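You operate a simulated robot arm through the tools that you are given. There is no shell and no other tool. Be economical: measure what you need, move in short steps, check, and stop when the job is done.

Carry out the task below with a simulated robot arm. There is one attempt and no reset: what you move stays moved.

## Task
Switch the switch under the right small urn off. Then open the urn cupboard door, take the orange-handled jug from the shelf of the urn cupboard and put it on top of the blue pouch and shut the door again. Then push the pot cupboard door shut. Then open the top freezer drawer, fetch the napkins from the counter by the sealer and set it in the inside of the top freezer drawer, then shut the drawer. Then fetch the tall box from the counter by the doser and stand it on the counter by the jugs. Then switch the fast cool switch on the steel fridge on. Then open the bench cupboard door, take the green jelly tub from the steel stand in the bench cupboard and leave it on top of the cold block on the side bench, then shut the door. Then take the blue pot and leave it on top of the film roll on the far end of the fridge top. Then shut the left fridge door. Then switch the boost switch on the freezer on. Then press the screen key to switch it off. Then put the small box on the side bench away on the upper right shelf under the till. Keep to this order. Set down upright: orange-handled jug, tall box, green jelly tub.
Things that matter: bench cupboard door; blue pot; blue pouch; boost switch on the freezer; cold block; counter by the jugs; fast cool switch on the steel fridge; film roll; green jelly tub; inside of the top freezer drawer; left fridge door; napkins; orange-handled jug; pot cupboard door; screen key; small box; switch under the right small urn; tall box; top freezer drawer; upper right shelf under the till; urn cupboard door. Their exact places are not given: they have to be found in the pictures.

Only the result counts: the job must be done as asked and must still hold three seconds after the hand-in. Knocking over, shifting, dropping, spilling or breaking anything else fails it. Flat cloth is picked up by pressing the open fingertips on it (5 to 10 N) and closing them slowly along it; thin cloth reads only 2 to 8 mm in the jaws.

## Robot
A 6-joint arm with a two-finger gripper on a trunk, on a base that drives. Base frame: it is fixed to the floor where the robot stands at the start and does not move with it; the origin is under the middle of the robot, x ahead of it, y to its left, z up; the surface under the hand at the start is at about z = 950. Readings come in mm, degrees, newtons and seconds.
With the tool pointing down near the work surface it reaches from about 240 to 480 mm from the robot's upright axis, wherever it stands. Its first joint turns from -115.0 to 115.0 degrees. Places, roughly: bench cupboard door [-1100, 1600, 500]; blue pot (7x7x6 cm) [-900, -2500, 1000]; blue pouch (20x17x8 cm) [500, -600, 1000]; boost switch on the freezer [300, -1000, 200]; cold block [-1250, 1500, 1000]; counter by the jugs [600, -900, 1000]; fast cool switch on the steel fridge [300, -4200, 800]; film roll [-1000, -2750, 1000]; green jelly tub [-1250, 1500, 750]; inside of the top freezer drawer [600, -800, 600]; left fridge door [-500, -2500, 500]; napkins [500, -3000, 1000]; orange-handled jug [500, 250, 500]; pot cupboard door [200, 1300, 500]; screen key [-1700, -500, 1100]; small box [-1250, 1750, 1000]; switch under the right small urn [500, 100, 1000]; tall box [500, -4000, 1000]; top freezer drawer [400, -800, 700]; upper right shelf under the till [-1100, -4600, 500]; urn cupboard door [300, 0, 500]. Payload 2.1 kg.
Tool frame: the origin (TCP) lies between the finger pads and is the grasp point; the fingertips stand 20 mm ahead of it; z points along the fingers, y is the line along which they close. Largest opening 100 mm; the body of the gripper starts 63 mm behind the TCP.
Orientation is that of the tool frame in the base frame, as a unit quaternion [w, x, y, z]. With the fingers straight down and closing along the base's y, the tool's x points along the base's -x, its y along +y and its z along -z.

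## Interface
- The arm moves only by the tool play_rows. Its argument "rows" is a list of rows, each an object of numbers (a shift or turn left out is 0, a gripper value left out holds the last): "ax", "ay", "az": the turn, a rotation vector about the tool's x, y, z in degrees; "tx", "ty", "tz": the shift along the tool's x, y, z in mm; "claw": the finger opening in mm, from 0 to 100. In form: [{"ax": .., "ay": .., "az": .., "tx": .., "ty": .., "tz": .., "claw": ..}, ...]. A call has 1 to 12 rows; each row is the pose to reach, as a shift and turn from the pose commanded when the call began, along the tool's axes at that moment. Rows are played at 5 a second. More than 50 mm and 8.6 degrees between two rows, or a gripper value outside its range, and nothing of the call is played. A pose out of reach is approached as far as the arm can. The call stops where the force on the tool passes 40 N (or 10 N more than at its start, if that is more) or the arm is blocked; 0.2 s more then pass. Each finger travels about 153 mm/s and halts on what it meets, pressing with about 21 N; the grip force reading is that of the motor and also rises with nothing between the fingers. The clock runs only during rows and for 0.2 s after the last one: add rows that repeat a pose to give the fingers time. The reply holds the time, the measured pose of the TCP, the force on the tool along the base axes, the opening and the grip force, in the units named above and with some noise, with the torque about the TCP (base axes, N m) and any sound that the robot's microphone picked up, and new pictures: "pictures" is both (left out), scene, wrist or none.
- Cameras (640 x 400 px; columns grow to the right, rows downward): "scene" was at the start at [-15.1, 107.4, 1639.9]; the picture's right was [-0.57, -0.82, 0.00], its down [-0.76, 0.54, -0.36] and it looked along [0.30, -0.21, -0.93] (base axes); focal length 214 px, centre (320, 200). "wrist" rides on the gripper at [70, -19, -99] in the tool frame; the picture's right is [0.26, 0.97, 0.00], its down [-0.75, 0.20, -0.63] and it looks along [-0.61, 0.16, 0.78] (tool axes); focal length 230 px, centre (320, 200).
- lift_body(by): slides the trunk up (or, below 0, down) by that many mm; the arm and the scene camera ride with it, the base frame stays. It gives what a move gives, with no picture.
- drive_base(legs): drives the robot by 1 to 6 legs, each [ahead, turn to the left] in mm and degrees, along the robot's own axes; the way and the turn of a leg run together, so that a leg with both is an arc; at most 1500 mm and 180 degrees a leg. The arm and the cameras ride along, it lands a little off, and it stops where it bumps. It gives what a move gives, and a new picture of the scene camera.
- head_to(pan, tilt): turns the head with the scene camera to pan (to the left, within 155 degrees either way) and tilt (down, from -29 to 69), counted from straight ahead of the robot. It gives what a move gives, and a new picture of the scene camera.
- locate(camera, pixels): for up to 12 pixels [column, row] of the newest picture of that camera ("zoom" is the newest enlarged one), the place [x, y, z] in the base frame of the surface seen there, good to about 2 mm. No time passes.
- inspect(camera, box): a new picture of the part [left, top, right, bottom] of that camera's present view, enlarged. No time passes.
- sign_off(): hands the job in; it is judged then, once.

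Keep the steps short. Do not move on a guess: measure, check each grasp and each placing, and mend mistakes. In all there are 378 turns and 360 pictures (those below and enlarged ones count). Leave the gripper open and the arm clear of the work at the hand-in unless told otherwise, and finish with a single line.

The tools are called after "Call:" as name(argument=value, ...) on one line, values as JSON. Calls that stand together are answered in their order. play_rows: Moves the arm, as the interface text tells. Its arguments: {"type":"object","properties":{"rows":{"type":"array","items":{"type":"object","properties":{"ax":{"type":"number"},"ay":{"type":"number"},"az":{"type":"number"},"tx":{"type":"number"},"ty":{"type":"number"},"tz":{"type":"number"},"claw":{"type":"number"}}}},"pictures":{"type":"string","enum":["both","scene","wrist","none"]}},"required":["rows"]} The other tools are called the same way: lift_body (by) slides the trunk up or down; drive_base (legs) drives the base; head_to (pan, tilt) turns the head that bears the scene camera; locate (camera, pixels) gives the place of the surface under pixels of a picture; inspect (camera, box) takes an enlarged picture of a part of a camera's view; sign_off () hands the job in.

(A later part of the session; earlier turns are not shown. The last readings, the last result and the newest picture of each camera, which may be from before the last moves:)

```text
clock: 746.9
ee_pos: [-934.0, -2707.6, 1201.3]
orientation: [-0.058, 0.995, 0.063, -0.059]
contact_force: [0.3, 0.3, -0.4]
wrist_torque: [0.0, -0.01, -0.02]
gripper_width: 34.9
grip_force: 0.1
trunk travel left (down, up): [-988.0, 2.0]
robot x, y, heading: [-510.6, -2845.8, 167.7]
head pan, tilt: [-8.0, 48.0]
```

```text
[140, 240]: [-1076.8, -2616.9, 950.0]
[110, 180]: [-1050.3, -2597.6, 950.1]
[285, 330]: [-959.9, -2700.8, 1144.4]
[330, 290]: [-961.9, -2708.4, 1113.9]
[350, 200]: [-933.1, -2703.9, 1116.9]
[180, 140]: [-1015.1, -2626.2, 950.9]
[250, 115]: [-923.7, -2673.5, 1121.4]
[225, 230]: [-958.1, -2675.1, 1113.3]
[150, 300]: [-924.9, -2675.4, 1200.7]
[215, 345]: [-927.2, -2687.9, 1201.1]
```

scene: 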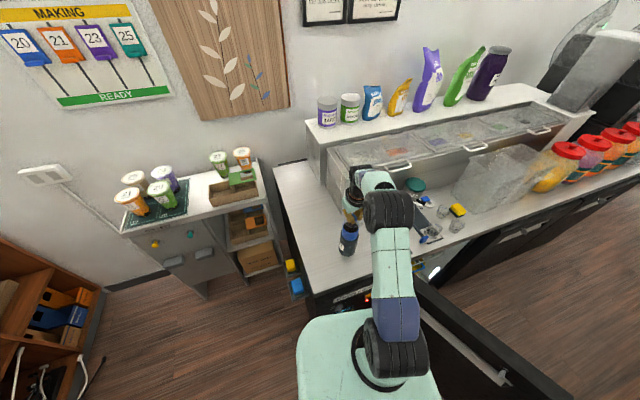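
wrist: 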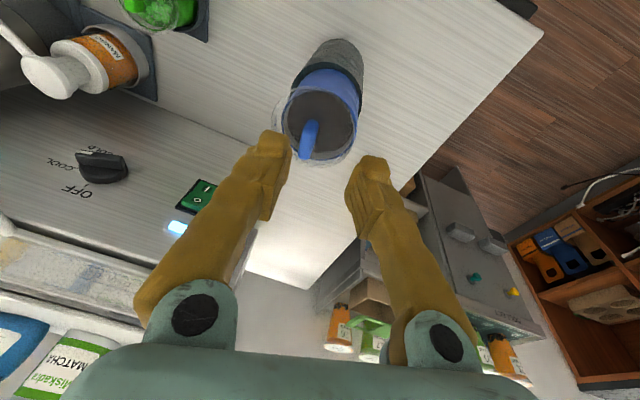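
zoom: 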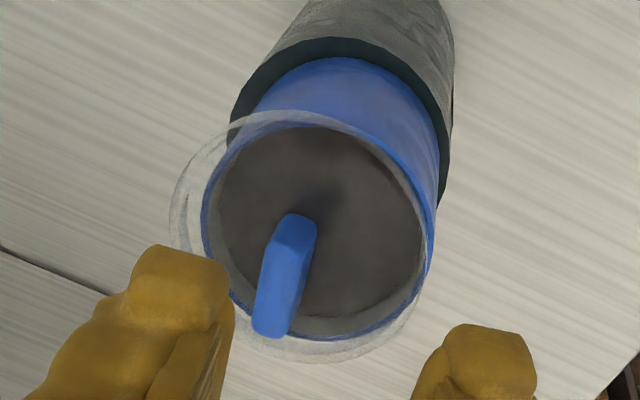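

The lid's right edge rests on the rim: it must go ~6 mm to the tool's +y. Regrip the tab, lift 3 mm, shift, press.

Call:
play_rows(rows=[{"tz": 30}, {"tz": 55}, {"tz": 55, "claw": 15}, {"tz": 55, "claw": 0}, {"tz": 55, "claw": 0}, {"tz": 51, "claw": 0}, {"tz": 51, "ty": 3}, {"tz": 51, "ty": 6}, {"tz": 55, "ty": 6.3}, {"tz": 59, "ty": 6.8}], pictures="wrist")

```text
clock: 749.1
ee_pos: [-944.1, -2706.3, 1146.5]
orientation: [-0.062, 0.994, 0.064, -0.067]
contact_force: [-2.8, 4.7, 32.9]
wrist_torque: [0.03, 0.07, -0.01]
gripper_width: 7.9
grip_force: 21.2
trunk travel left (down, up): [-988.0, 2.0]
robot x, y, heading: [-507.1, -2844.8, 167.4]
head pan, tilt: [-8.0, 48.0]
```

wrist: 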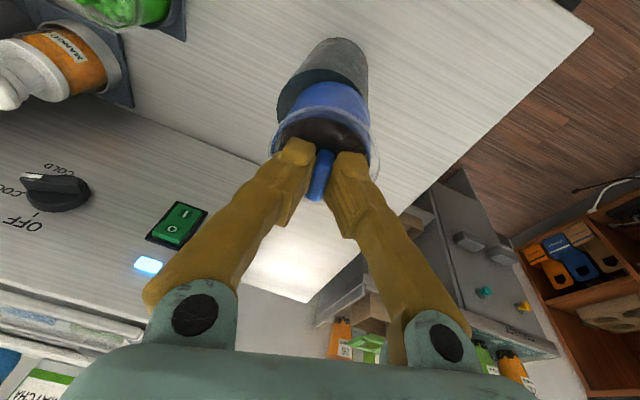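

Now symmetric. Press a little more.

Call:
play_rows(rows=[{"tz": 2}, {"tz": 4}, {"tz": 6}], pictures="none")

Call:
play_rows(rows=[{"tz": -5}, {"tz": -10, "claw": 12}, {"tz": -10, "claw": 25}, {"tz": -10, "claw": 35}, {"tz": -40, "claw": 35}, {"tz": -70, "claw": 35}], pictures="none")

Call:
inspect(camera="wrist", box=[260, 50, 380, 180])

```text
clock: 749.7
ee_pos: [-943.5, -2707.3, 1143.7]
orientation: [-0.062, 0.994, 0.064, -0.067]
contact_force: [5.4, 0.6, 19.0]
wrist_torque: [-0.15, -0.48, -0.01]
gripper_width: 8.0
grip_force: 21.1
trunk travel left (down, up): [-988.0, 2.0]
robot x, y, heading: [-508.3, -2845.0, 167.4]
head pan, tilt: [-8.0, 48.0]
stopped in row 2: the force on the tool passed its limit at 45 N (the readings are from after the stop); the commanded pose is now the measured one
```

```text
clock: 751.1
ee_pos: [-935.9, -2715.3, 1209.0]
orientation: [-0.06, 0.994, 0.064, -0.063]
contact_force: [0.2, 0.7, -0.3]
wrist_torque: [-0.01, 0.05, -0.01]
gripper_width: 34.7
grip_force: 0.2
trunk travel left (down, up): [-988.0, 2.0]
robot x, y, heading: [-507.7, -2846.1, 167.4]
head pan, tilt: [-8.0, 48.0]
heard: snap
```

```text
3.08 times, centred on (320, 115) of wrist
```

zoom: 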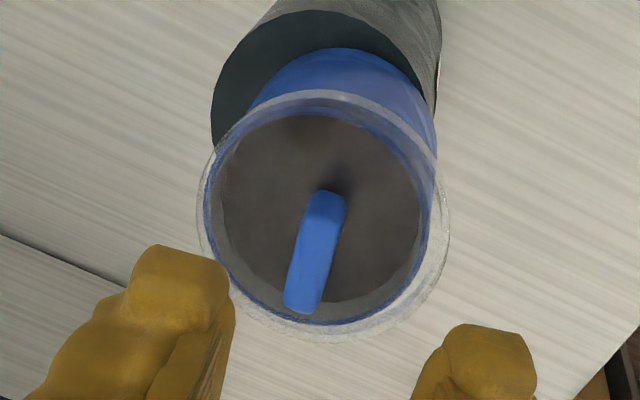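

I hear a snap: the lid likely clicked on and I pulled it while releasing. Press it again from above with closed fingers, without gripping.

Call:
play_rows(rows=[{"claw": 15}, {"claw": 0, "tz": 15, "ty": -1}, {"claw": 0, "tz": 30, "ty": -2}, {"tx": 0, "ty": -2.4, "tz": 36}, {"tx": 0.8, "ty": -1.5, "tz": 42}, {"tx": 1.4, "ty": -0.8, "tz": 47}, {"tx": 1.9, "ty": -0.2, "tz": 51}, {"tx": 2.3, "ty": 0.3, "tz": 54}, {"tx": 2.6, "ty": 0.7, "tz": 57}], pictures="wrist")

```text
clock: 753.1
ee_pos: [-939.8, -2709.9, 1156.1]
orientation: [-0.064, 0.993, 0.064, -0.069]
contact_force: [-5.8, 0.6, 37.7]
wrist_torque: [0.25, -0.06, 0.08]
gripper_width: 5.8
grip_force: 21.3
trunk travel left (down, up): [-988.0, 2.0]
robot x, y, heading: [-505.7, -2842.8, 167.7]
head pan, tilt: [-8.0, 48.0]
```

wrist: 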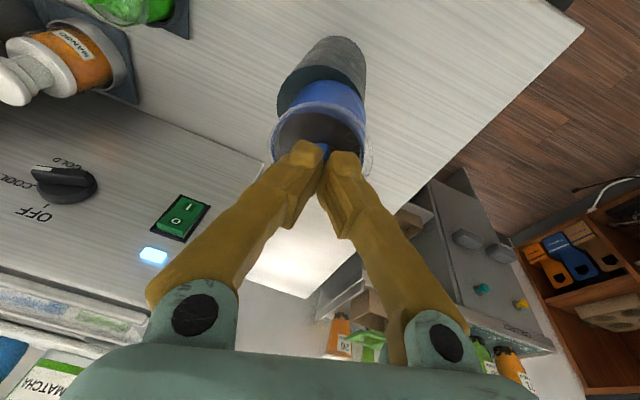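

Call:
play_rows(rows=[{"tz": 2}, {"tz": 4}, {"tz": 6}, {"tz": 8}], pictures="none")

```text
clock: 753.5
ee_pos: [-940.5, -2709.4, 1156.5]
orientation: [-0.064, 0.993, 0.064, -0.072]
contact_force: [1.1, -3.6, 22.6]
wrist_torque: [0.16, -0.12, -0.02]
gripper_width: 5.9
grip_force: 20.7
trunk travel left (down, up): [-988.0, 2.0]
robot x, y, heading: [-506.3, -2844.0, 167.8]
head pan, tilt: [-8.0, 48.0]
stopped in row 2: the force on the tool passed its limit at 50 N (the readings are from after the stop); the commanded pose is now the measured one
```

Open first, then rise, and check.

Call:
play_rows(rows=[{"claw": 15}, {"claw": 35}, {"claw": 35}, {"claw": 35, "tz": -30}, {"claw": 35, "tz": -60}], pictures="none")

Call:
inspect(camera="wrist", box=[260, 50, 380, 180])

Call:
locate(camera="zoom", pixels=[[330, 230], [320, 280], [330, 320], [250, 110], [420, 160], [215, 100], [320, 60]])

```text
clock: 754.0
ee_pos: [-943.4, -2712.4, 1159.7]
orientation: [-0.067, 0.993, 0.065, -0.076]
contact_force: [3.8, -6.3, 31.1]
wrist_torque: [0.67, -0.15, -0.07]
gripper_width: 31.6
grip_force: 0.0
trunk travel left (down, up): [-988.0, 2.0]
robot x, y, heading: [-508.4, -2842.9, 167.5]
head pan, tilt: [-8.0, 48.0]
stopped in row 2: the force on the tool passed its limit at 50 N (the readings are from after the stop); the commanded pose is now the measured one
```

```text
3.08 times, centred on (320, 115) of wrist
```

zoom: 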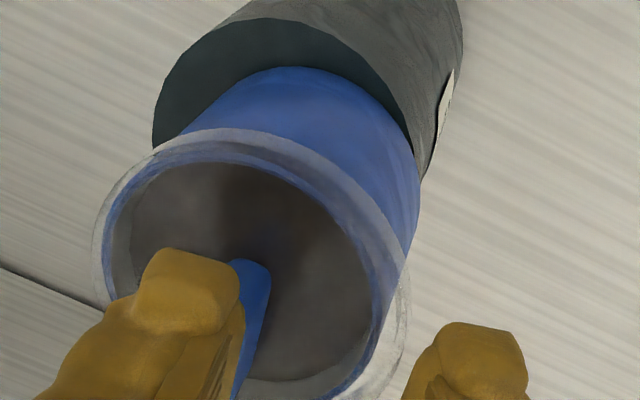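

```text
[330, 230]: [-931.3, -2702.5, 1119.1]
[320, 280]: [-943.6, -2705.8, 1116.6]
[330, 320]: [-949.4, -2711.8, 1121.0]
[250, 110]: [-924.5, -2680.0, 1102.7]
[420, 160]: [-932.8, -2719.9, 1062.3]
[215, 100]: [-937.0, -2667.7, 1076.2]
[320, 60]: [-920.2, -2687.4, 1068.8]
```

Call:
play_rows(rows=[{"tz": -10}, {"tz": -30}, {"tz": -65}], pictures="wrist")

Call:
locate(camera="wrist", pixels=[[300, 90], [350, 110], [325, 70], [312, 125], [296, 80], [360, 95], [330, 100], [280, 110]])

```text
clock: 754.8
ee_pos: [-932.7, -2717.3, 1219.9]
orientation: [-0.063, 0.993, 0.065, -0.07]
contact_force: [1.3, -0.3, -0.5]
wrist_torque: [-0.02, 0.03, 0.01]
gripper_width: 35.0
grip_force: 0.1
trunk travel left (down, up): [-988.0, 2.0]
robot x, y, heading: [-510.5, -2842.8, 167.8]
head pan, tilt: [-8.0, 48.0]
```

wrist: 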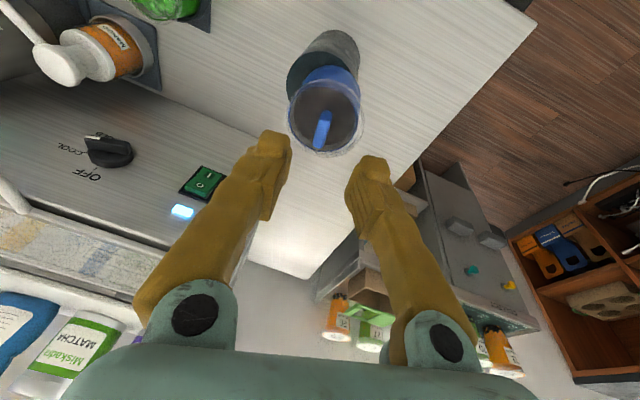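

```text
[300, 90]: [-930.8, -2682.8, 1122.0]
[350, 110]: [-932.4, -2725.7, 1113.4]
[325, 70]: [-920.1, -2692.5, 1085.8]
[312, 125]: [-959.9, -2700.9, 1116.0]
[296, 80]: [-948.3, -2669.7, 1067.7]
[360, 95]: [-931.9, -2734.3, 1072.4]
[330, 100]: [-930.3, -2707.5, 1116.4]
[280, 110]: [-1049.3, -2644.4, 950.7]
```

Call:
inspect(camera="scene", box=[310, 190, 400, 270])

Call:
inspect(camera="wrist", box=[260, 20, 390, 170])

```text
5.00 times, centred on (355, 230) of scene
```

zoom: 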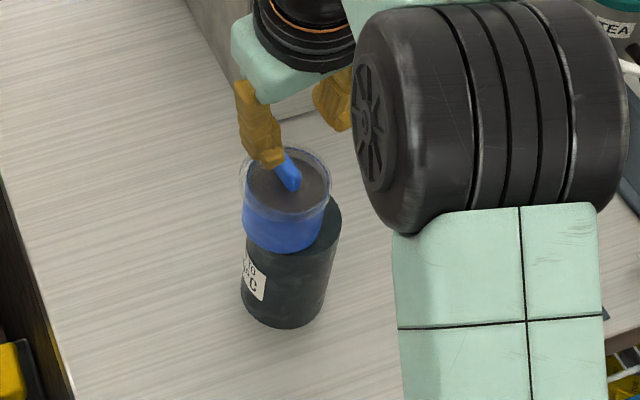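

```text
2.67 times, centred on (325, 95) of wrist
```

zoom: 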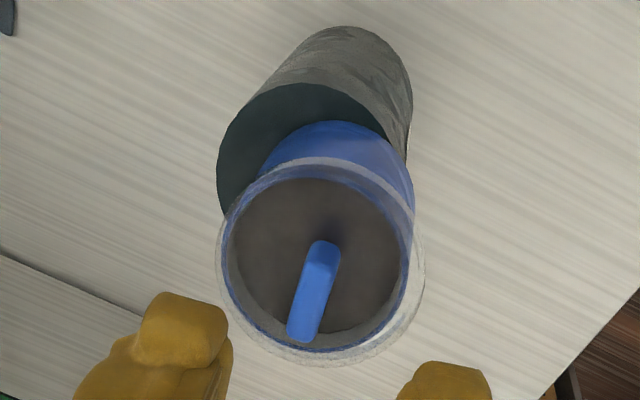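

The pot with lid stands on the roll. Now the left fridge door: back away, face it from its outer side, tip the tool forward and lower.

Call:
drive_base(legs=[[-330, 0], [0, -57.7]])

Call:
play_rows(rows=[{"ay": -8, "claw": 15}, {"ay": -16, "claw": 0}, {"ay": -24}, {"ay": -32}, {"ay": -40}], pictures="none")

Call:
lift_body(by=-400)

Call:
lift_body(by=-290)

Call:
head_to(pan=0, tilt=35)

```text
clock: 759.6
ee_pos: [-303.0, -2482.4, 1218.2]
orientation: [-0.09, 0.899, -0.428, -0.031]
contact_force: [0.2, 0.3, 0.6]
wrist_torque: [-0.01, 0.0, -0.01]
gripper_width: 35.0
grip_force: 0.1
trunk travel left (down, up): [-988.0, 2.0]
robot x, y, heading: [-188.9, -2915.6, 109.2]
head pan, tilt: [-8.0, 48.0]
```

scene: 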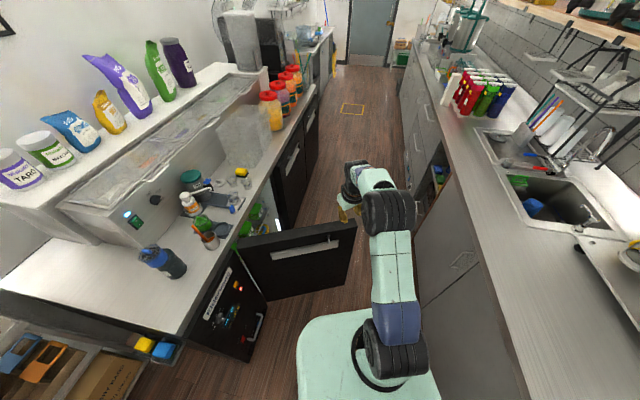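

```text
clock: 760.8
ee_pos: [-309.7, -2489.0, 1216.6]
orientation: [-0.198, 0.847, -0.374, -0.321]
contact_force: [-0.6, -0.5, 0.5]
wrist_torque: [-0.08, -0.01, 0.03]
gripper_width: 0.1
grip_force: 20.8
out of reach, approached as far as the arm can: row 4, 5
trunk travel left (down, up): [-988.0, 2.0]
robot x, y, heading: [-188.6, -2916.7, 109.3]
head pan, tilt: [-8.0, 48.0]
```

```text
clock: 764.6
ee_pos: [-310.4, -2487.1, 816.8]
orientation: [-0.198, 0.848, -0.374, -0.321]
contact_force: [0.8, -0.5, 0.7]
wrist_torque: [-0.02, 0.02, -0.02]
gripper_width: 0.0
grip_force: 20.8
trunk travel left (down, up): [-588.0, 402.0]
robot x, y, heading: [-189.6, -2914.3, 109.2]
head pan, tilt: [-8.0, 48.0]
```

```text
clock: 767.5
ee_pos: [-308.8, -2488.2, 526.7]
orientation: [-0.199, 0.847, -0.374, -0.321]
contact_force: [0.3, 0.4, 0.3]
wrist_torque: [0.02, -0.01, -0.02]
gripper_width: 0.1
grip_force: 20.9
trunk travel left (down, up): [-298.0, 692.0]
robot x, y, heading: [-188.7, -2914.6, 109.2]
head pan, tilt: [-8.0, 48.0]
```

```text
clock: 768.3
ee_pos: [-310.0, -2487.5, 527.8]
orientation: [-0.199, 0.847, -0.374, -0.321]
contact_force: [-0.8, -0.2, -0.5]
wrist_torque: [0.02, -0.02, 0.02]
gripper_width: 0.3
grip_force: 20.5
trunk travel left (down, up): [-298.0, 692.0]
robot x, y, heading: [-187.9, -2914.0, 109.1]
head pan, tilt: [0.0, 35.0]
```

scene: 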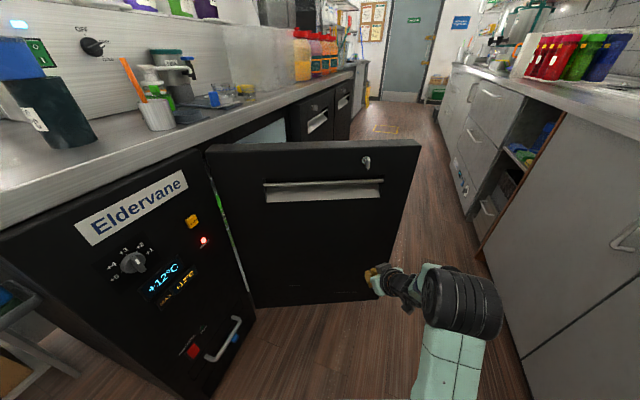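

The hand is in front of the door's outer face, near its free edge. Push: drive 300 mm.

Call:
drive_base(legs=[[300, 0]])

```text
clock: 770.4
ee_pos: [-412.1, -2203.1, 526.5]
orientation: [-0.198, 0.848, -0.373, -0.321]
contact_force: [-0.8, -0.3, 0.1]
wrist_torque: [0.02, 0.03, -0.01]
gripper_width: 0.0
grip_force: 21.1
trunk travel left (down, up): [-298.0, 692.0]
robot x, y, heading: [-290.3, -2627.9, 109.5]
head pan, tilt: [0.0, 35.0]
```

scene: 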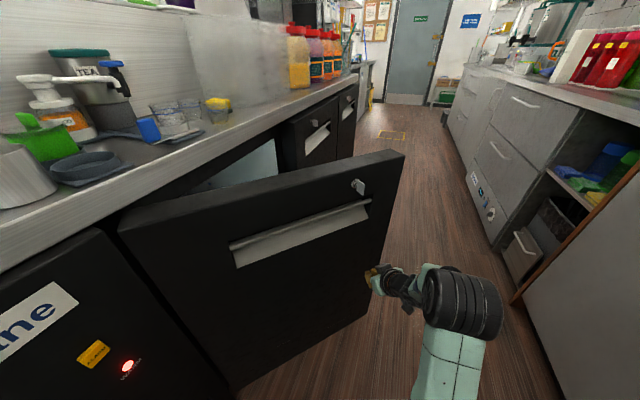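

Call:
drive_base(legs=[[0, 26], [270, 0]])

```text
clock: 773.6
ee_pos: [-770.8, -2115.1, 521.6]
orientation: [-0.119, 0.913, -0.176, -0.347]
contact_force: [10.8, 0.0, 3.4]
wrist_torque: [0.06, 0.06, 0.01]
gripper_width: 0.1
grip_force: 20.8
trunk travel left (down, up): [-298.0, 692.0]
robot x, y, heading: [-479.1, -2442.1, 135.5]
head pan, tilt: [0.0, 35.0]
stopped in leg 2: the force on the tool passed its limit at 77 N (the readings are from after the stop); the commanded pose is now the measured one
```

scene: 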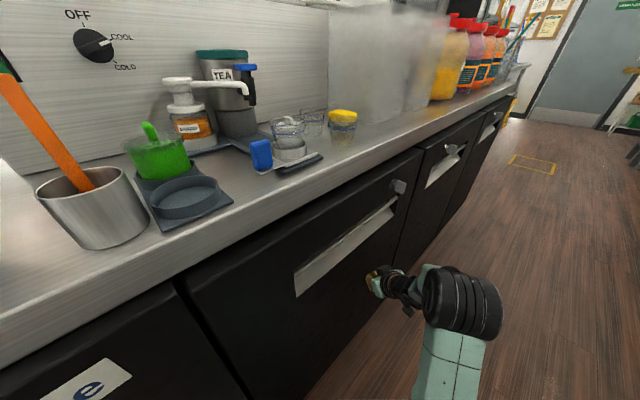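

Call:
locate(camera="scene", pixels=[[270, 240], [390, 170], [330, 310], [420, 180], [430, 200], [240, 300], [210, 310], [400, 230]])

Call:
inspect(camera="scene", box=[340, 120, 480, 280])

```text
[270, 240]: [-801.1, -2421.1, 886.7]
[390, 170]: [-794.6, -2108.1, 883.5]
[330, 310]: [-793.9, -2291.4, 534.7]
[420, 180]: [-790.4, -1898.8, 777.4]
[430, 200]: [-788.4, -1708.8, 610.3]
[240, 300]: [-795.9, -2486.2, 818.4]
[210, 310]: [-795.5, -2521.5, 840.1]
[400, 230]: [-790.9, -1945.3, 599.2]
```

```text
2.50 times, centred on (410, 200) of scene
```

zoom: 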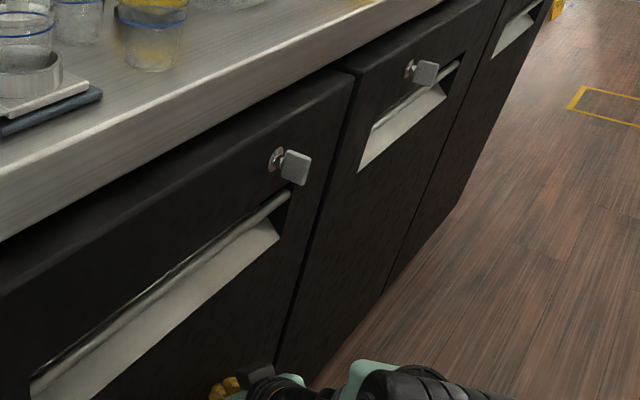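

The fridge door is shut. Next: boost switch on the freezer. Drive there.

Call:
drive_base(legs=[[-80, 0], [0, -48], [1420, 0], [0, -87.5]])

Call:
head_to(pan=0, tilt=30)

```text
clock: 787.1
ee_pos: [46.3, -1127.1, 521.9]
orientation: [0.366, -0.19, 0.911, 0.022]
contact_force: [-0.1, -0.5, -0.3]
wrist_torque: [0.01, 0.0, 0.01]
gripper_width: 0.0
grip_force: 21.0
trunk travel left (down, up): [-298.0, 692.0]
robot x, y, heading: [-393.3, -1106.6, 0.8]
head pan, tilt: [0.0, 35.0]
```

scene: 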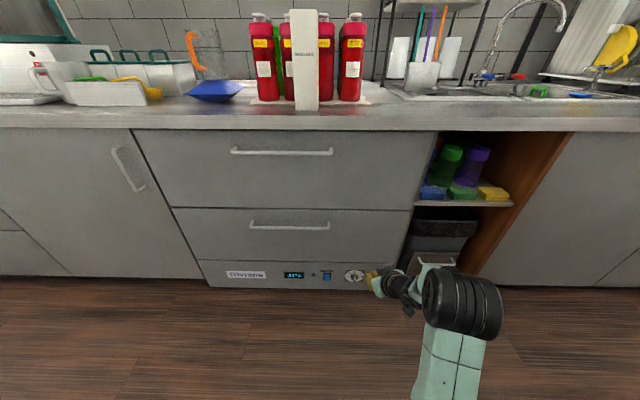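

```text
clock: 787.8
ee_pos: [47.2, -1127.3, 521.6]
orientation: [0.366, -0.191, 0.911, 0.023]
contact_force: [-0.5, -0.5, 0.5]
wrist_torque: [-0.03, 0.0, -0.01]
gripper_width: 0.0
grip_force: 21.3
trunk travel left (down, up): [-298.0, 692.0]
robot x, y, heading: [-389.5, -1103.6, 0.9]
head pan, tilt: [0.0, 30.0]
```

scene: 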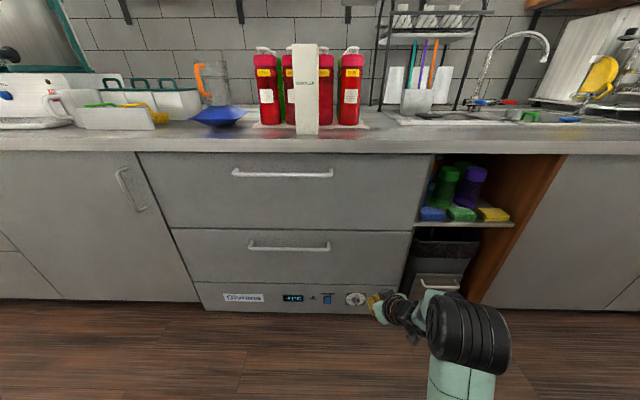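

Call:
inspect(camera="scene", box=[280, 280, 380, 320])

Call:
locate(camera="zoom", pixels=[[300, 110], [300, 125], [300, 140], [290, 120], [310, 120], [200, 120], [475, 120], [300, 90]])

```text
6.40 times, centred on (330, 300) of scene
```

zoom: 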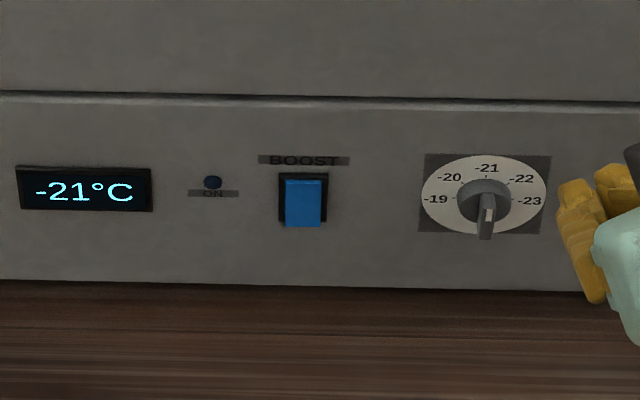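

```text
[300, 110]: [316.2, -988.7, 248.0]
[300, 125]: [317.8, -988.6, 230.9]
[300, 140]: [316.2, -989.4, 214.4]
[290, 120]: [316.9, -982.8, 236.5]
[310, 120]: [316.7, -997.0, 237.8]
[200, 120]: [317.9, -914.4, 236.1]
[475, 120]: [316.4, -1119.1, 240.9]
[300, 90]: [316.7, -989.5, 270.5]
```

Call:
inspect(camera="scene", box=[315, 290, 340, 310])

Call:
locate(camera="zoom", pixels=[[300, 150], [300, 200], [300, 250], [300, 290], [270, 220], [340, 220], [300, 320]])

```text
16.00 times, centred on (328, 300) of scene
```

zoom: 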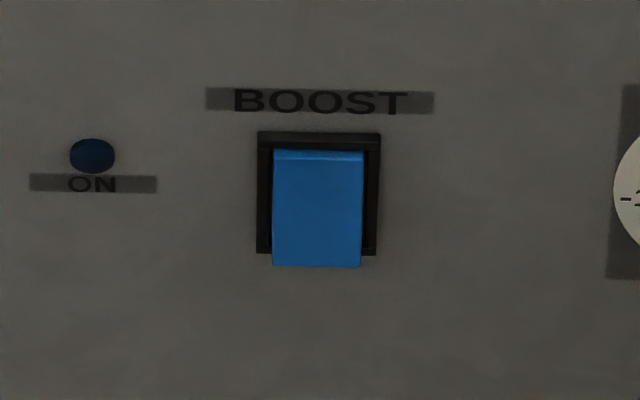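

```text
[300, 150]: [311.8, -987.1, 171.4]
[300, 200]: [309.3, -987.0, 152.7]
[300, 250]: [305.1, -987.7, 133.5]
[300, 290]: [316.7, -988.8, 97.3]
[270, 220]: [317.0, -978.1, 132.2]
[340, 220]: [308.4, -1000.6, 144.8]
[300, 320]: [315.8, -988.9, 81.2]
```

The rocker's lower half sticks out at (305,-989,137), lamp off → press there. Straighten the tool's yaw and shift left 136 mm.

Call:
play_rows(rows=[{"ax": 2.6, "ay": 0.4, "az": 2.9, "tx": -11, "ty": 31, "tz": 6}, {"ax": 5.2, "ay": 0.8, "az": 5.7, "tx": -22, "ty": 63, "tz": 12}, {"ax": 7.9, "ay": 1.1, "az": 8.6, "tx": -34, "ty": 95, "tz": 19}, {"ax": 10.5, "ay": 1.5, "az": 11.4, "tx": -45, "ty": 126, "tz": 25}], pictures="none")

Call:
lift_body(by=-297)

```text
clock: 788.8
ee_pos: [65.1, -1096.2, 537.4]
orientation: [0.36, -0.075, 0.93, -0.006]
contact_force: [0.0, -0.2, 0.2]
wrist_torque: [0.03, 0.02, 0.01]
gripper_width: 0.0
grip_force: 21.4
out of reach, approached as far as the arm can: row 2, 3, 4
trunk travel left (down, up): [-298.0, 692.0]
robot x, y, heading: [-391.3, -1106.6, 1.0]
head pan, tilt: [0.0, 30.0]
```

```text
clock: 791.8
ee_pos: [64.6, -1095.2, 239.5]
orientation: [0.361, -0.075, 0.93, -0.006]
contact_force: [-0.5, -0.9, 0.1]
wrist_torque: [0.02, 0.02, 0.0]
gripper_width: 0.2
grip_force: 21.3
trunk travel left (down, up): [-1.0, 989.0]
robot x, y, heading: [-391.0, -1103.7, 0.8]
head pan, tilt: [0.0, 30.0]
```

Reposition the base ~100 mm to the left, then lower the arm further.

Call:
drive_base(legs=[[0, 30], [200, 0], [0, -30.5], [-150, 0]])

Call:
play_rows(rows=[{"tx": 20, "tz": 22}, {"tx": 40, "tz": 44}, {"tx": 54, "tz": 60}, {"tx": 66, "tz": 73}], pictures="both")

```text
clock: 797.3
ee_pos: [88.4, -994.2, 241.3]
orientation: [0.361, -0.075, 0.929, -0.006]
contact_force: [0.3, -0.3, 0.2]
wrist_torque: [0.0, 0.01, 0.0]
gripper_width: 0.1
grip_force: 21.0
trunk travel left (down, up): [-1.0, 989.0]
robot x, y, heading: [-371.0, -1004.4, 0.8]
head pan, tilt: [0.0, 30.0]
```

scene: 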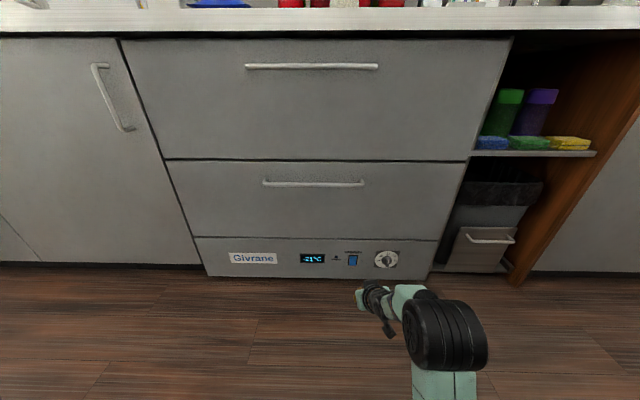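

```text
clock: 798.3
ee_pos: [115.9, -995.2, 162.2]
orientation: [0.352, -0.067, 0.934, 0.013]
contact_force: [0.1, -0.2, 0.3]
wrist_torque: [0.02, 0.01, 0.0]
gripper_width: 0.2
grip_force: 21.6
out of reach, approached as far as the arm can: row 1, 2, 3, 4
trunk travel left (down, up): [-1.0, 989.0]
robot x, y, heading: [-367.5, -1004.5, 0.8]
head pan, tilt: [0.0, 30.0]
```

scene: 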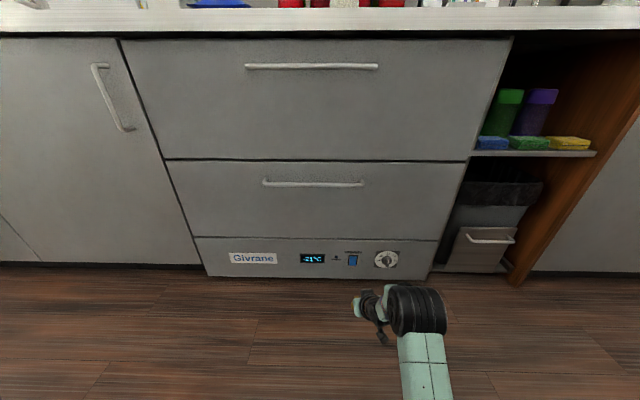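
wrist: 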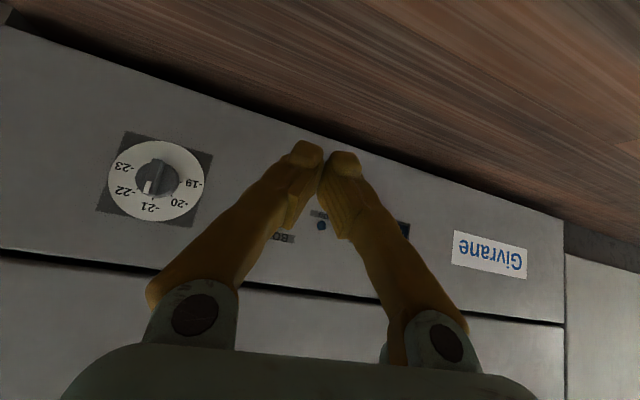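

Need ~18 mm lower; extend while lowering.

Call:
play_rows(rows=[{"tx": -10, "tz": 24}, {"tx": -20, "tz": 48}, {"tx": -14, "tz": 56}], pictures="none")

```text
clock: 799.1
ee_pos: [169.9, -994.9, 133.2]
orientation: [0.358, -0.074, 0.931, -0.001]
contact_force: [0.1, -0.3, 0.0]
wrist_torque: [-0.01, 0.0, 0.02]
gripper_width: 0.0
grip_force: 20.8
out of reach, approached as far as the arm can: row 1, 2, 3
trunk travel left (down, up): [-1.0, 989.0]
robot x, y, heading: [-366.2, -1002.7, 0.8]
head pan, tilt: [0.0, 30.0]
```

Call:
lift_body(by=10)

Call:
drive_base(legs=[[98, 0]])

Call:
play_rows(rows=[{"tz": 0}], pictures="wrist")

```text
clock: 799.6
ee_pos: [169.4, -994.4, 142.5]
orientation: [0.358, -0.075, 0.931, 0.0]
contact_force: [-0.5, 0.2, 0.1]
wrist_torque: [-0.01, -0.02, -0.04]
gripper_width: 0.1
grip_force: 20.6
trunk travel left (down, up): [-11.0, 979.0]
robot x, y, heading: [-367.5, -1002.9, 1.0]
head pan, tilt: [0.0, 30.0]
```

```text
clock: 800.8
ee_pos: [269.2, -991.8, 143.3]
orientation: [0.358, -0.076, 0.93, 0.0]
contact_force: [0.4, 0.0, 0.5]
wrist_torque: [-0.01, -0.04, -0.01]
gripper_width: 0.2
grip_force: 21.1
trunk travel left (down, up): [-11.0, 979.0]
robot x, y, heading: [-268.6, -1002.4, 1.2]
head pan, tilt: [0.0, 30.0]
```

scene: 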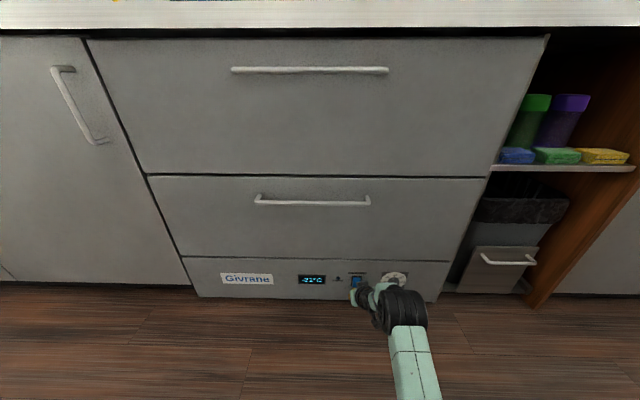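

```text
clock: 801.2
ee_pos: [268.3, -990.7, 144.5]
orientation: [0.358, -0.076, 0.931, 0.0]
contact_force: [0.0, -0.5, 0.3]
wrist_torque: [-0.01, -0.02, 0.01]
gripper_width: 0.0
grip_force: 20.7
trunk travel left (down, up): [-11.0, 979.0]
robot x, y, heading: [-270.0, -1002.2, 1.0]
head pan, tilt: [0.0, 30.0]
```

wrist: 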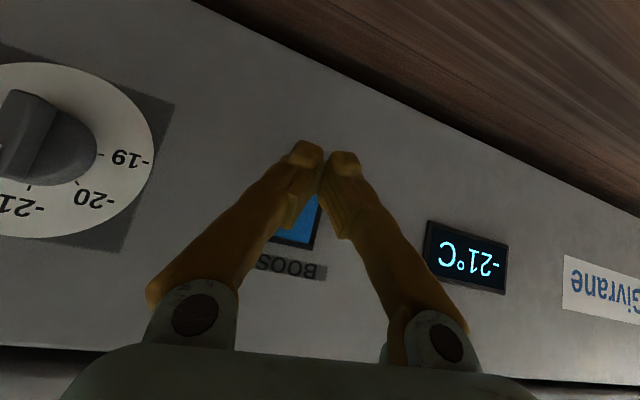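

Aligned on the lower half. Press.

Call:
play_rows(rows=[{"tx": -7.5, "tz": 6.6}, {"tx": -11, "tz": 10}, {"tx": -14, "tz": 12.5}, {"tx": -17, "tz": 15}, {"tx": -19, "tz": 17}], pictures="wrist")

```text
clock: 802.4
ee_pos: [290.5, -988.8, 139.8]
orientation: [0.352, -0.075, 0.933, -0.002]
contact_force: [-3.7, 0.4, 0.4]
wrist_torque: [0.0, 0.01, -0.01]
gripper_width: 0.0
grip_force: 20.6
trunk travel left (down, up): [-11.0, 979.0]
robot x, y, heading: [-270.2, -1002.7, 1.0]
head pan, tilt: [0.0, 30.0]
stopped in row 5: the force on the tool passed its limit at 48 N (the readings are from after the stop); the commanded pose is now the measured one
```

wrist: 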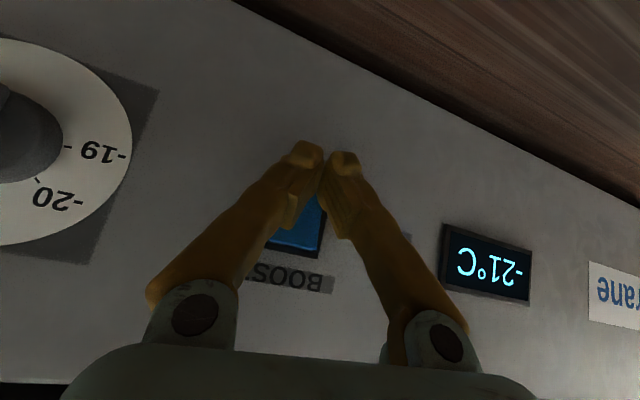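

Call:
inspect(camera="scene", box=[320, 262, 380, 300])

```text
10.53 times, centred on (350, 281) of scene
```

zoom: 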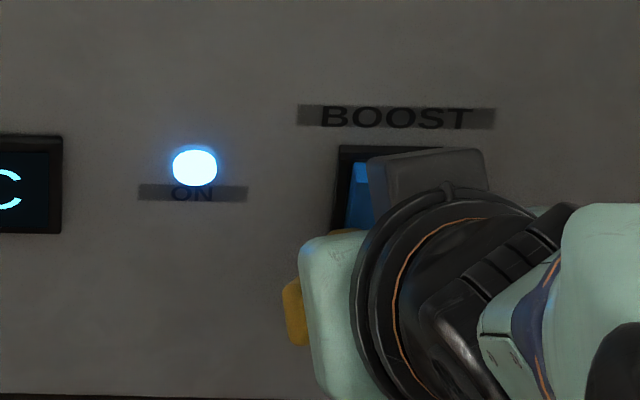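

Boost lamp is on. Back off, raise, and go to the wall key panel.

Call:
drive_base(legs=[[-190, 0]])

Call:
lift_body(by=400)

Call:
lift_body(by=400)

Call:
drive_base(legs=[[0, 89], [750, 0], [0, 90]])

Call:
head_to(pan=10, tilt=25)

```text
clock: 803.9
ee_pos: [99.2, -993.5, 140.9]
orientation: [0.352, -0.075, 0.933, -0.002]
contact_force: [0.8, -1.1, -0.2]
wrist_torque: [0.02, 0.02, -0.02]
gripper_width: 0.0
grip_force: 20.8
trunk travel left (down, up): [-11.0, 979.0]
robot x, y, heading: [-456.2, -1007.8, 0.9]
head pan, tilt: [0.0, 30.0]
```

scene: 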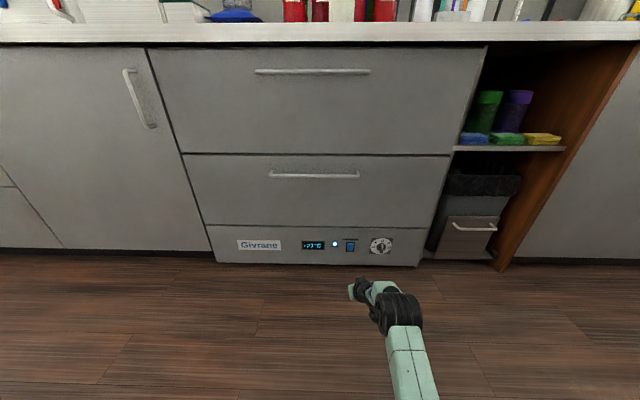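

```text
clock: 807.8
ee_pos: [101.2, -992.7, 540.6]
orientation: [0.352, -0.076, 0.933, -0.001]
contact_force: [-0.1, -0.4, 0.5]
wrist_torque: [0.03, -0.01, -0.03]
gripper_width: 0.0
grip_force: 20.9
trunk travel left (down, up): [-411.0, 579.0]
robot x, y, heading: [-458.3, -1006.5, 0.9]
head pan, tilt: [0.0, 30.0]
```

```text
clock: 811.6
ee_pos: [98.3, -992.3, 940.1]
orientation: [0.353, -0.076, 0.933, -0.001]
contact_force: [0.5, -0.3, 0.1]
wrist_torque: [0.01, 0.0, -0.03]
gripper_width: 0.2
grip_force: 21.2
trunk travel left (down, up): [-811.0, 179.0]
robot x, y, heading: [-461.4, -1007.1, 1.0]
head pan, tilt: [0.0, 30.0]
```

```text
clock: 823.3
ee_pos: [-1040.0, -244.3, 941.1]
orientation: [-0.005, 0.933, 0.064, -0.353]
contact_force: [0.2, -0.3, -0.3]
wrist_torque: [0.0, -0.01, 0.01]
gripper_width: 0.0
grip_force: 21.4
trunk travel left (down, up): [-811.0, 179.0]
robot x, y, heading: [-477.9, -246.8, 179.2]
head pan, tilt: [0.0, 30.0]
```

scene: 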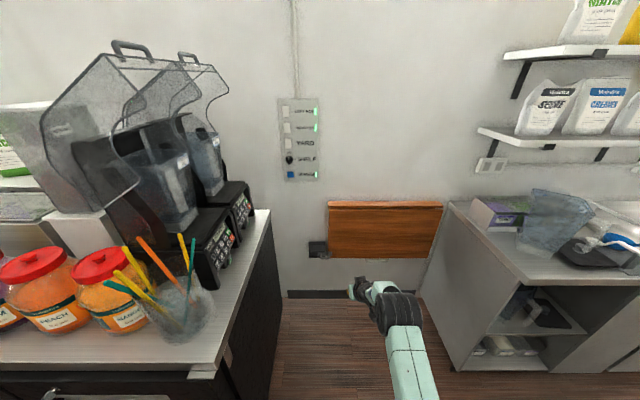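

```text
clock: 824.0
ee_pos: [-1039.9, -244.4, 940.0]
orientation: [-0.007, 0.934, 0.062, -0.353]
contact_force: [0.3, -0.1, -0.4]
wrist_torque: [0.02, 0.01, -0.02]
gripper_width: 0.3
grip_force: 21.2
trunk travel left (down, up): [-811.0, 179.0]
robot x, y, heading: [-480.0, -246.4, 179.5]
head pan, tilt: [10.0, 25.0]
```

scene: 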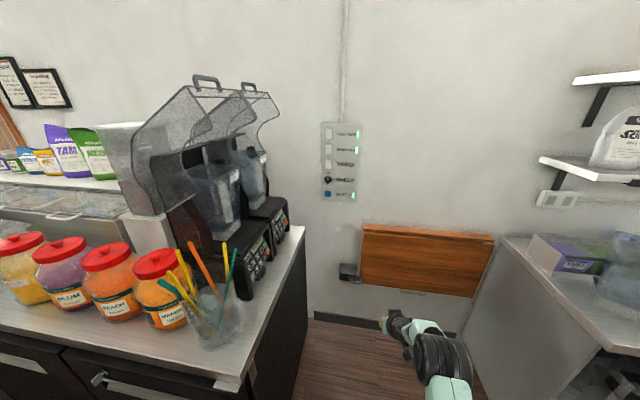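

Call:
inspect(camera="scene", box=[310, 115, 374, 210])

Call:
locate(camera="scene", pixels=[[327, 195], [327, 180], [328, 165], [352, 195], [342, 150], [350, 270], [365, 230], [490, 260], [360, 285]])

```text
4.21 times, centred on (342, 162) of scene
```

zoom: 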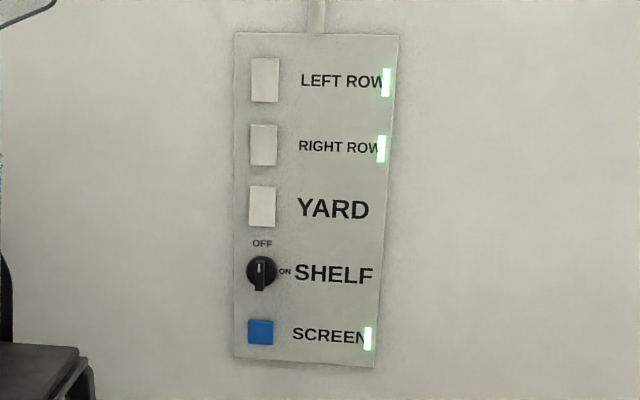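

```text
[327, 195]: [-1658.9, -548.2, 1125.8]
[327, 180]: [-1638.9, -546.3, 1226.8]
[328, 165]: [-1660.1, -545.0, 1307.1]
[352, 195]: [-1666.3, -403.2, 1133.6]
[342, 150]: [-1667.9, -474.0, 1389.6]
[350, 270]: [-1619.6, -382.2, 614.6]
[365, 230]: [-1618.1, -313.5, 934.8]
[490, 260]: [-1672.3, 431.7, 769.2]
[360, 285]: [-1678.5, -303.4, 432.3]
```

The blue SCREEN key is at (-1659,-548,1126), its lamp green. Approach along heading 205°.

Call:
lift_body(by=178)

Call:
drive_base(legs=[[0, -8.2], [405, 0], [0, 33.7]])

Call:
play_rows(rows=[{"ay": -8, "tx": -5, "tz": -8}, {"ay": -16, "tx": -10, "tz": -14}, {"ay": -22, "tx": -14, "tz": -20}], pictures="both")

```text
clock: 826.0
ee_pos: [-1040.6, -245.5, 1118.3]
orientation: [-0.005, 0.934, 0.063, -0.353]
contact_force: [-0.2, 0.4, 0.0]
wrist_torque: [0.0, -0.03, -0.04]
gripper_width: 0.0
grip_force: 20.8
trunk travel left (down, up): [-989.0, 1.0]
robot x, y, heading: [-477.7, -246.6, 179.4]
head pan, tilt: [10.0, 25.0]
```

```text
clock: 830.8
ee_pos: [-1393.1, -415.6, 1118.1]
orientation: [0.07, 0.898, 0.262, -0.346]
contact_force: [0.2, -0.8, -0.2]
wrist_torque: [0.0, 0.02, 0.01]
gripper_width: 0.0
grip_force: 21.1
trunk travel left (down, up): [-989.0, 1.0]
robot x, y, heading: [-888.3, -182.0, -155.6]
head pan, tilt: [10.0, 25.0]
```

scene: 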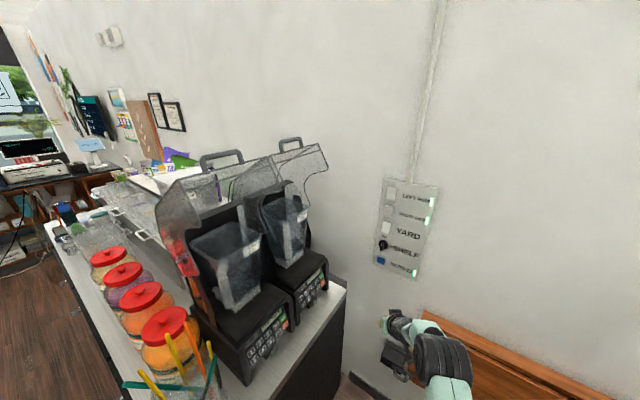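

```text
clock: 831.6
ee_pos: [-1420.0, -423.6, 1151.9]
orientation: [0.136, 0.821, 0.235, -0.503]
contact_force: [-0.2, -0.5, -0.3]
wrist_torque: [0.0, 0.06, -0.06]
gripper_width: 0.0
grip_force: 21.4
out of reach, approached as far as the arm can: row 1, 2, 3
trunk travel left (down, up): [-989.0, 1.0]
robot x, y, heading: [-885.1, -182.6, -155.5]
head pan, tilt: [10.0, 25.0]
```

scene: 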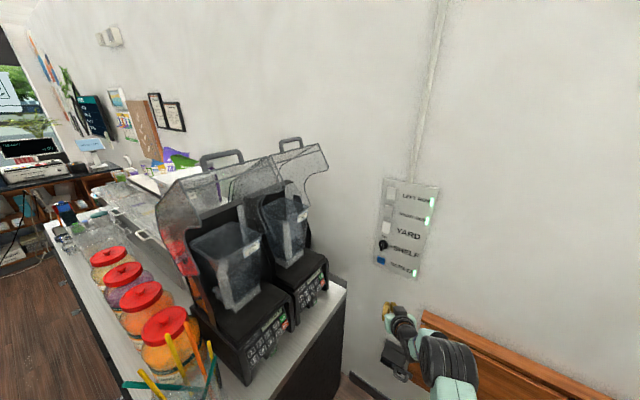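
wrist: 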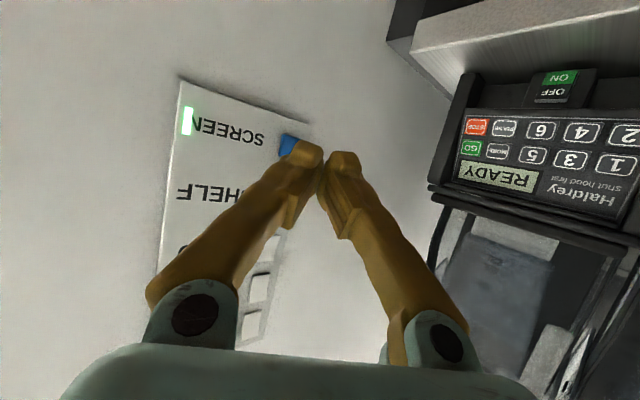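

Call:
locate(camera="wrist", pixels=[[285, 145], [288, 138], [283, 152], [300, 120], [187, 120]])

```text
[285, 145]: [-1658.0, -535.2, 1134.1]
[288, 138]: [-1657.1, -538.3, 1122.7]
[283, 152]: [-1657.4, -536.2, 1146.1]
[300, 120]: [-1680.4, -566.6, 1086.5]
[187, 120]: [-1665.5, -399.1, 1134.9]
```

Drive 175 mm closer, then line up.

Call:
drive_base(legs=[[175, 0]])

Call:
play_rows(rows=[{"tx": -4, "tz": 20}, {"tx": -6, "tz": 35}], pictures="wrist")

```text
clock: 833.0
ee_pos: [-1575.5, -498.5, 1155.2]
orientation: [0.137, 0.82, 0.238, -0.502]
contact_force: [0.6, 0.0, 0.1]
wrist_torque: [-0.02, -0.01, -0.02]
gripper_width: 0.0
grip_force: 21.5
trunk travel left (down, up): [-989.0, 1.0]
robot x, y, heading: [-1046.8, -252.5, -155.2]
head pan, tilt: [10.0, 25.0]
```

scene: 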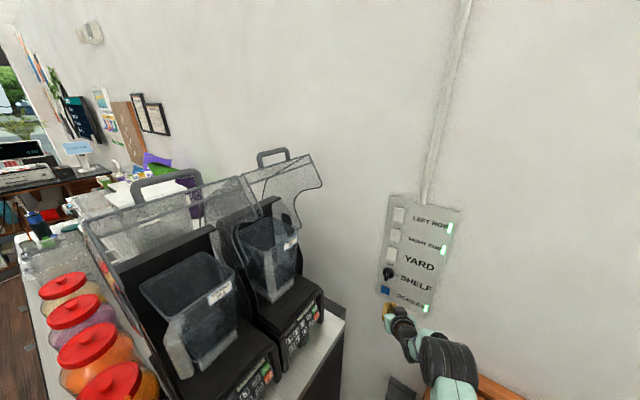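

```text
clock: 833.6
ee_pos: [-1606.5, -517.3, 1142.0]
orientation: [0.136, 0.821, 0.238, -0.501]
contact_force: [0.6, 0.2, -0.1]
wrist_torque: [-0.02, -0.02, 0.01]
gripper_width: 0.1
grip_force: 21.0
trunk travel left (down, up): [-989.0, 1.0]
robot x, y, heading: [-1046.0, -257.9, -155.5]
head pan, tilt: [10.0, 25.0]
```

wrist: 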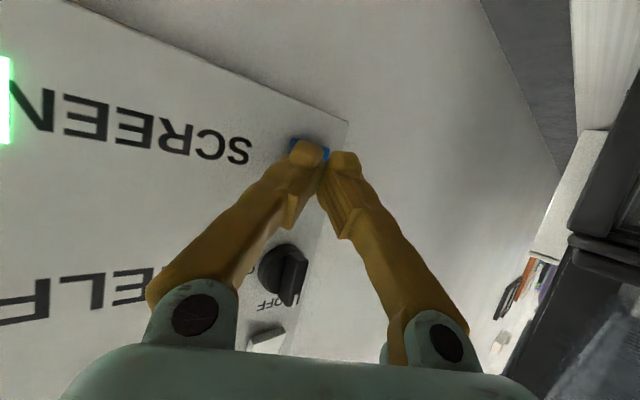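

Call:
play_rows(rows=[{"tz": 20}, {"tz": 32}, {"tz": 38}, {"tz": 42}, {"tz": 46}, {"tz": 50}], pictures="wrist")

```text
clock: 835.0
ee_pos: [-1638.2, -539.4, 1120.9]
orientation: [0.137, 0.82, 0.237, -0.502]
contact_force: [2.0, 0.6, 0.0]
wrist_torque: [0.0, 0.01, 0.03]
gripper_width: 0.0
grip_force: 21.0
out of reach, approached as far as the arm can: row 5, 6
trunk travel left (down, up): [-989.0, 1.0]
robot x, y, heading: [-1046.8, -255.7, -155.5]
head pan, tilt: [10.0, 25.0]
heard: click, click
```

wrist: 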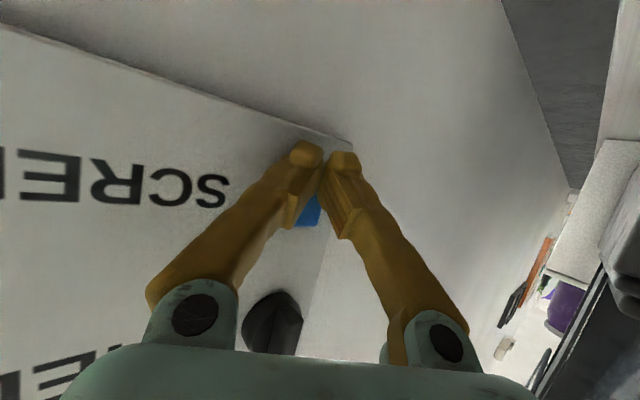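

Two clicks. Check the lamp.

Call:
inspect(camera="scene", box=[360, 185, 480, 330])

```text
2.76 times, centred on (420, 258) of scene
```

zoom: 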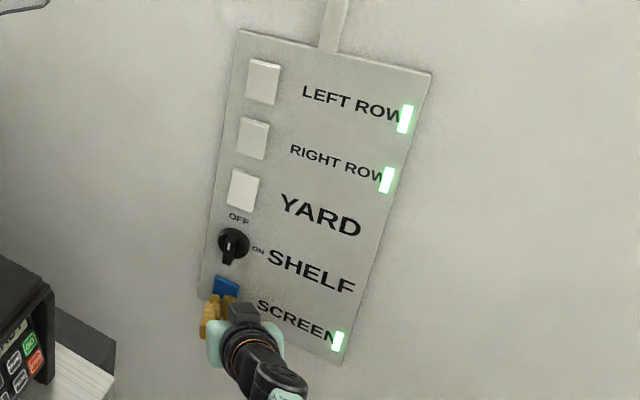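

Still green. Back off 30 mm and look again.

Call:
play_rows(rows=[{"tz": -15}, {"tz": -35}], pictures="none")

Call:
inspect(camera="scene", box=[360, 225, 480, 330])

Call:
locate(camera="zoom", pixels=[[225, 185], [215, 195], [240, 190], [230, 180], [222, 205]])

```text
clock: 835.6
ee_pos: [-1614.5, -521.9, 1141.0]
orientation: [0.136, 0.82, 0.238, -0.502]
contact_force: [0.2, 0.2, 0.4]
wrist_torque: [0.03, -0.01, -0.02]
gripper_width: 0.0
grip_force: 20.8
out of reach, approached as far as the arm can: row 1
trunk travel left (down, up): [-989.0, 1.0]
robot x, y, heading: [-1051.1, -257.2, -155.4]
head pan, tilt: [10.0, 25.0]
```

```text
3.81 times, centred on (420, 278) of scene
```

zoom: 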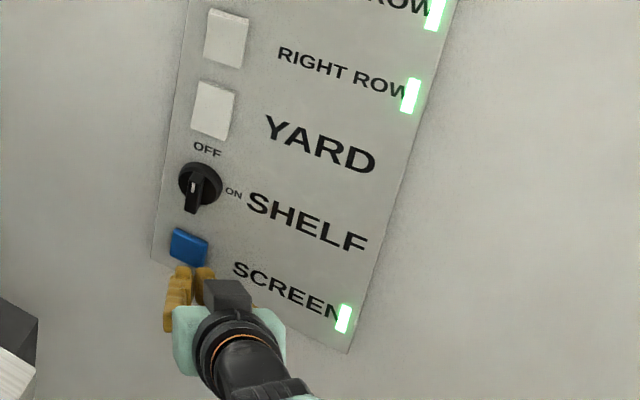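

```text
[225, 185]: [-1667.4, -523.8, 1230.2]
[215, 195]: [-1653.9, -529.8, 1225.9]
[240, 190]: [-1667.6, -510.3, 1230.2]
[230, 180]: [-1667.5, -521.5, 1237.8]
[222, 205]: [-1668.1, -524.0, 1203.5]
```

Call:
locate(camera="zoom", pixels=[[188, 246], [180, 238], [200, 245], [185, 258]])

Call:
play_rows(rows=[{"tz": 8, "tx": -6}, {"tz": 16, "tx": -9}], pictures="none")

```text
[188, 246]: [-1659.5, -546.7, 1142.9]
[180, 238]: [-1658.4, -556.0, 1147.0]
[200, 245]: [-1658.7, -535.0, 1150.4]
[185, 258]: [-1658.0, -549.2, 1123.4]
```

```text
clock: 836.2
ee_pos: [-1630.8, -532.6, 1137.3]
orientation: [0.136, 0.821, 0.237, -0.501]
contact_force: [-0.7, 0.1, 0.2]
wrist_torque: [0.03, 0.03, -0.01]
gripper_width: 0.0
grip_force: 21.5
trunk travel left (down, up): [-989.0, 1.0]
robot x, y, heading: [-1049.7, -254.4, -155.0]
head pan, tilt: [10.0, 25.0]
```

Creep in along −x: 9 mm.

Call:
play_rows(rows=[{"tx": -1.5, "ty": -2, "tz": 3}, {"tx": -2.7, "ty": -3.7, "tz": 5.3}, {"tx": -3.5, "ty": -4.7, "tz": 6.9}], pictures="none")

```text
clock: 837.0
ee_pos: [-1638.3, -533.0, 1138.7]
orientation: [0.137, 0.821, 0.237, -0.502]
contact_force: [0.6, -1.0, -0.2]
wrist_torque: [0.03, -0.01, -0.03]
gripper_width: 0.0
grip_force: 21.6
trunk travel left (down, up): [-989.0, 1.0]
robot x, y, heading: [-1048.1, -255.7, -155.3]
head pan, tilt: [10.0, 25.0]
```

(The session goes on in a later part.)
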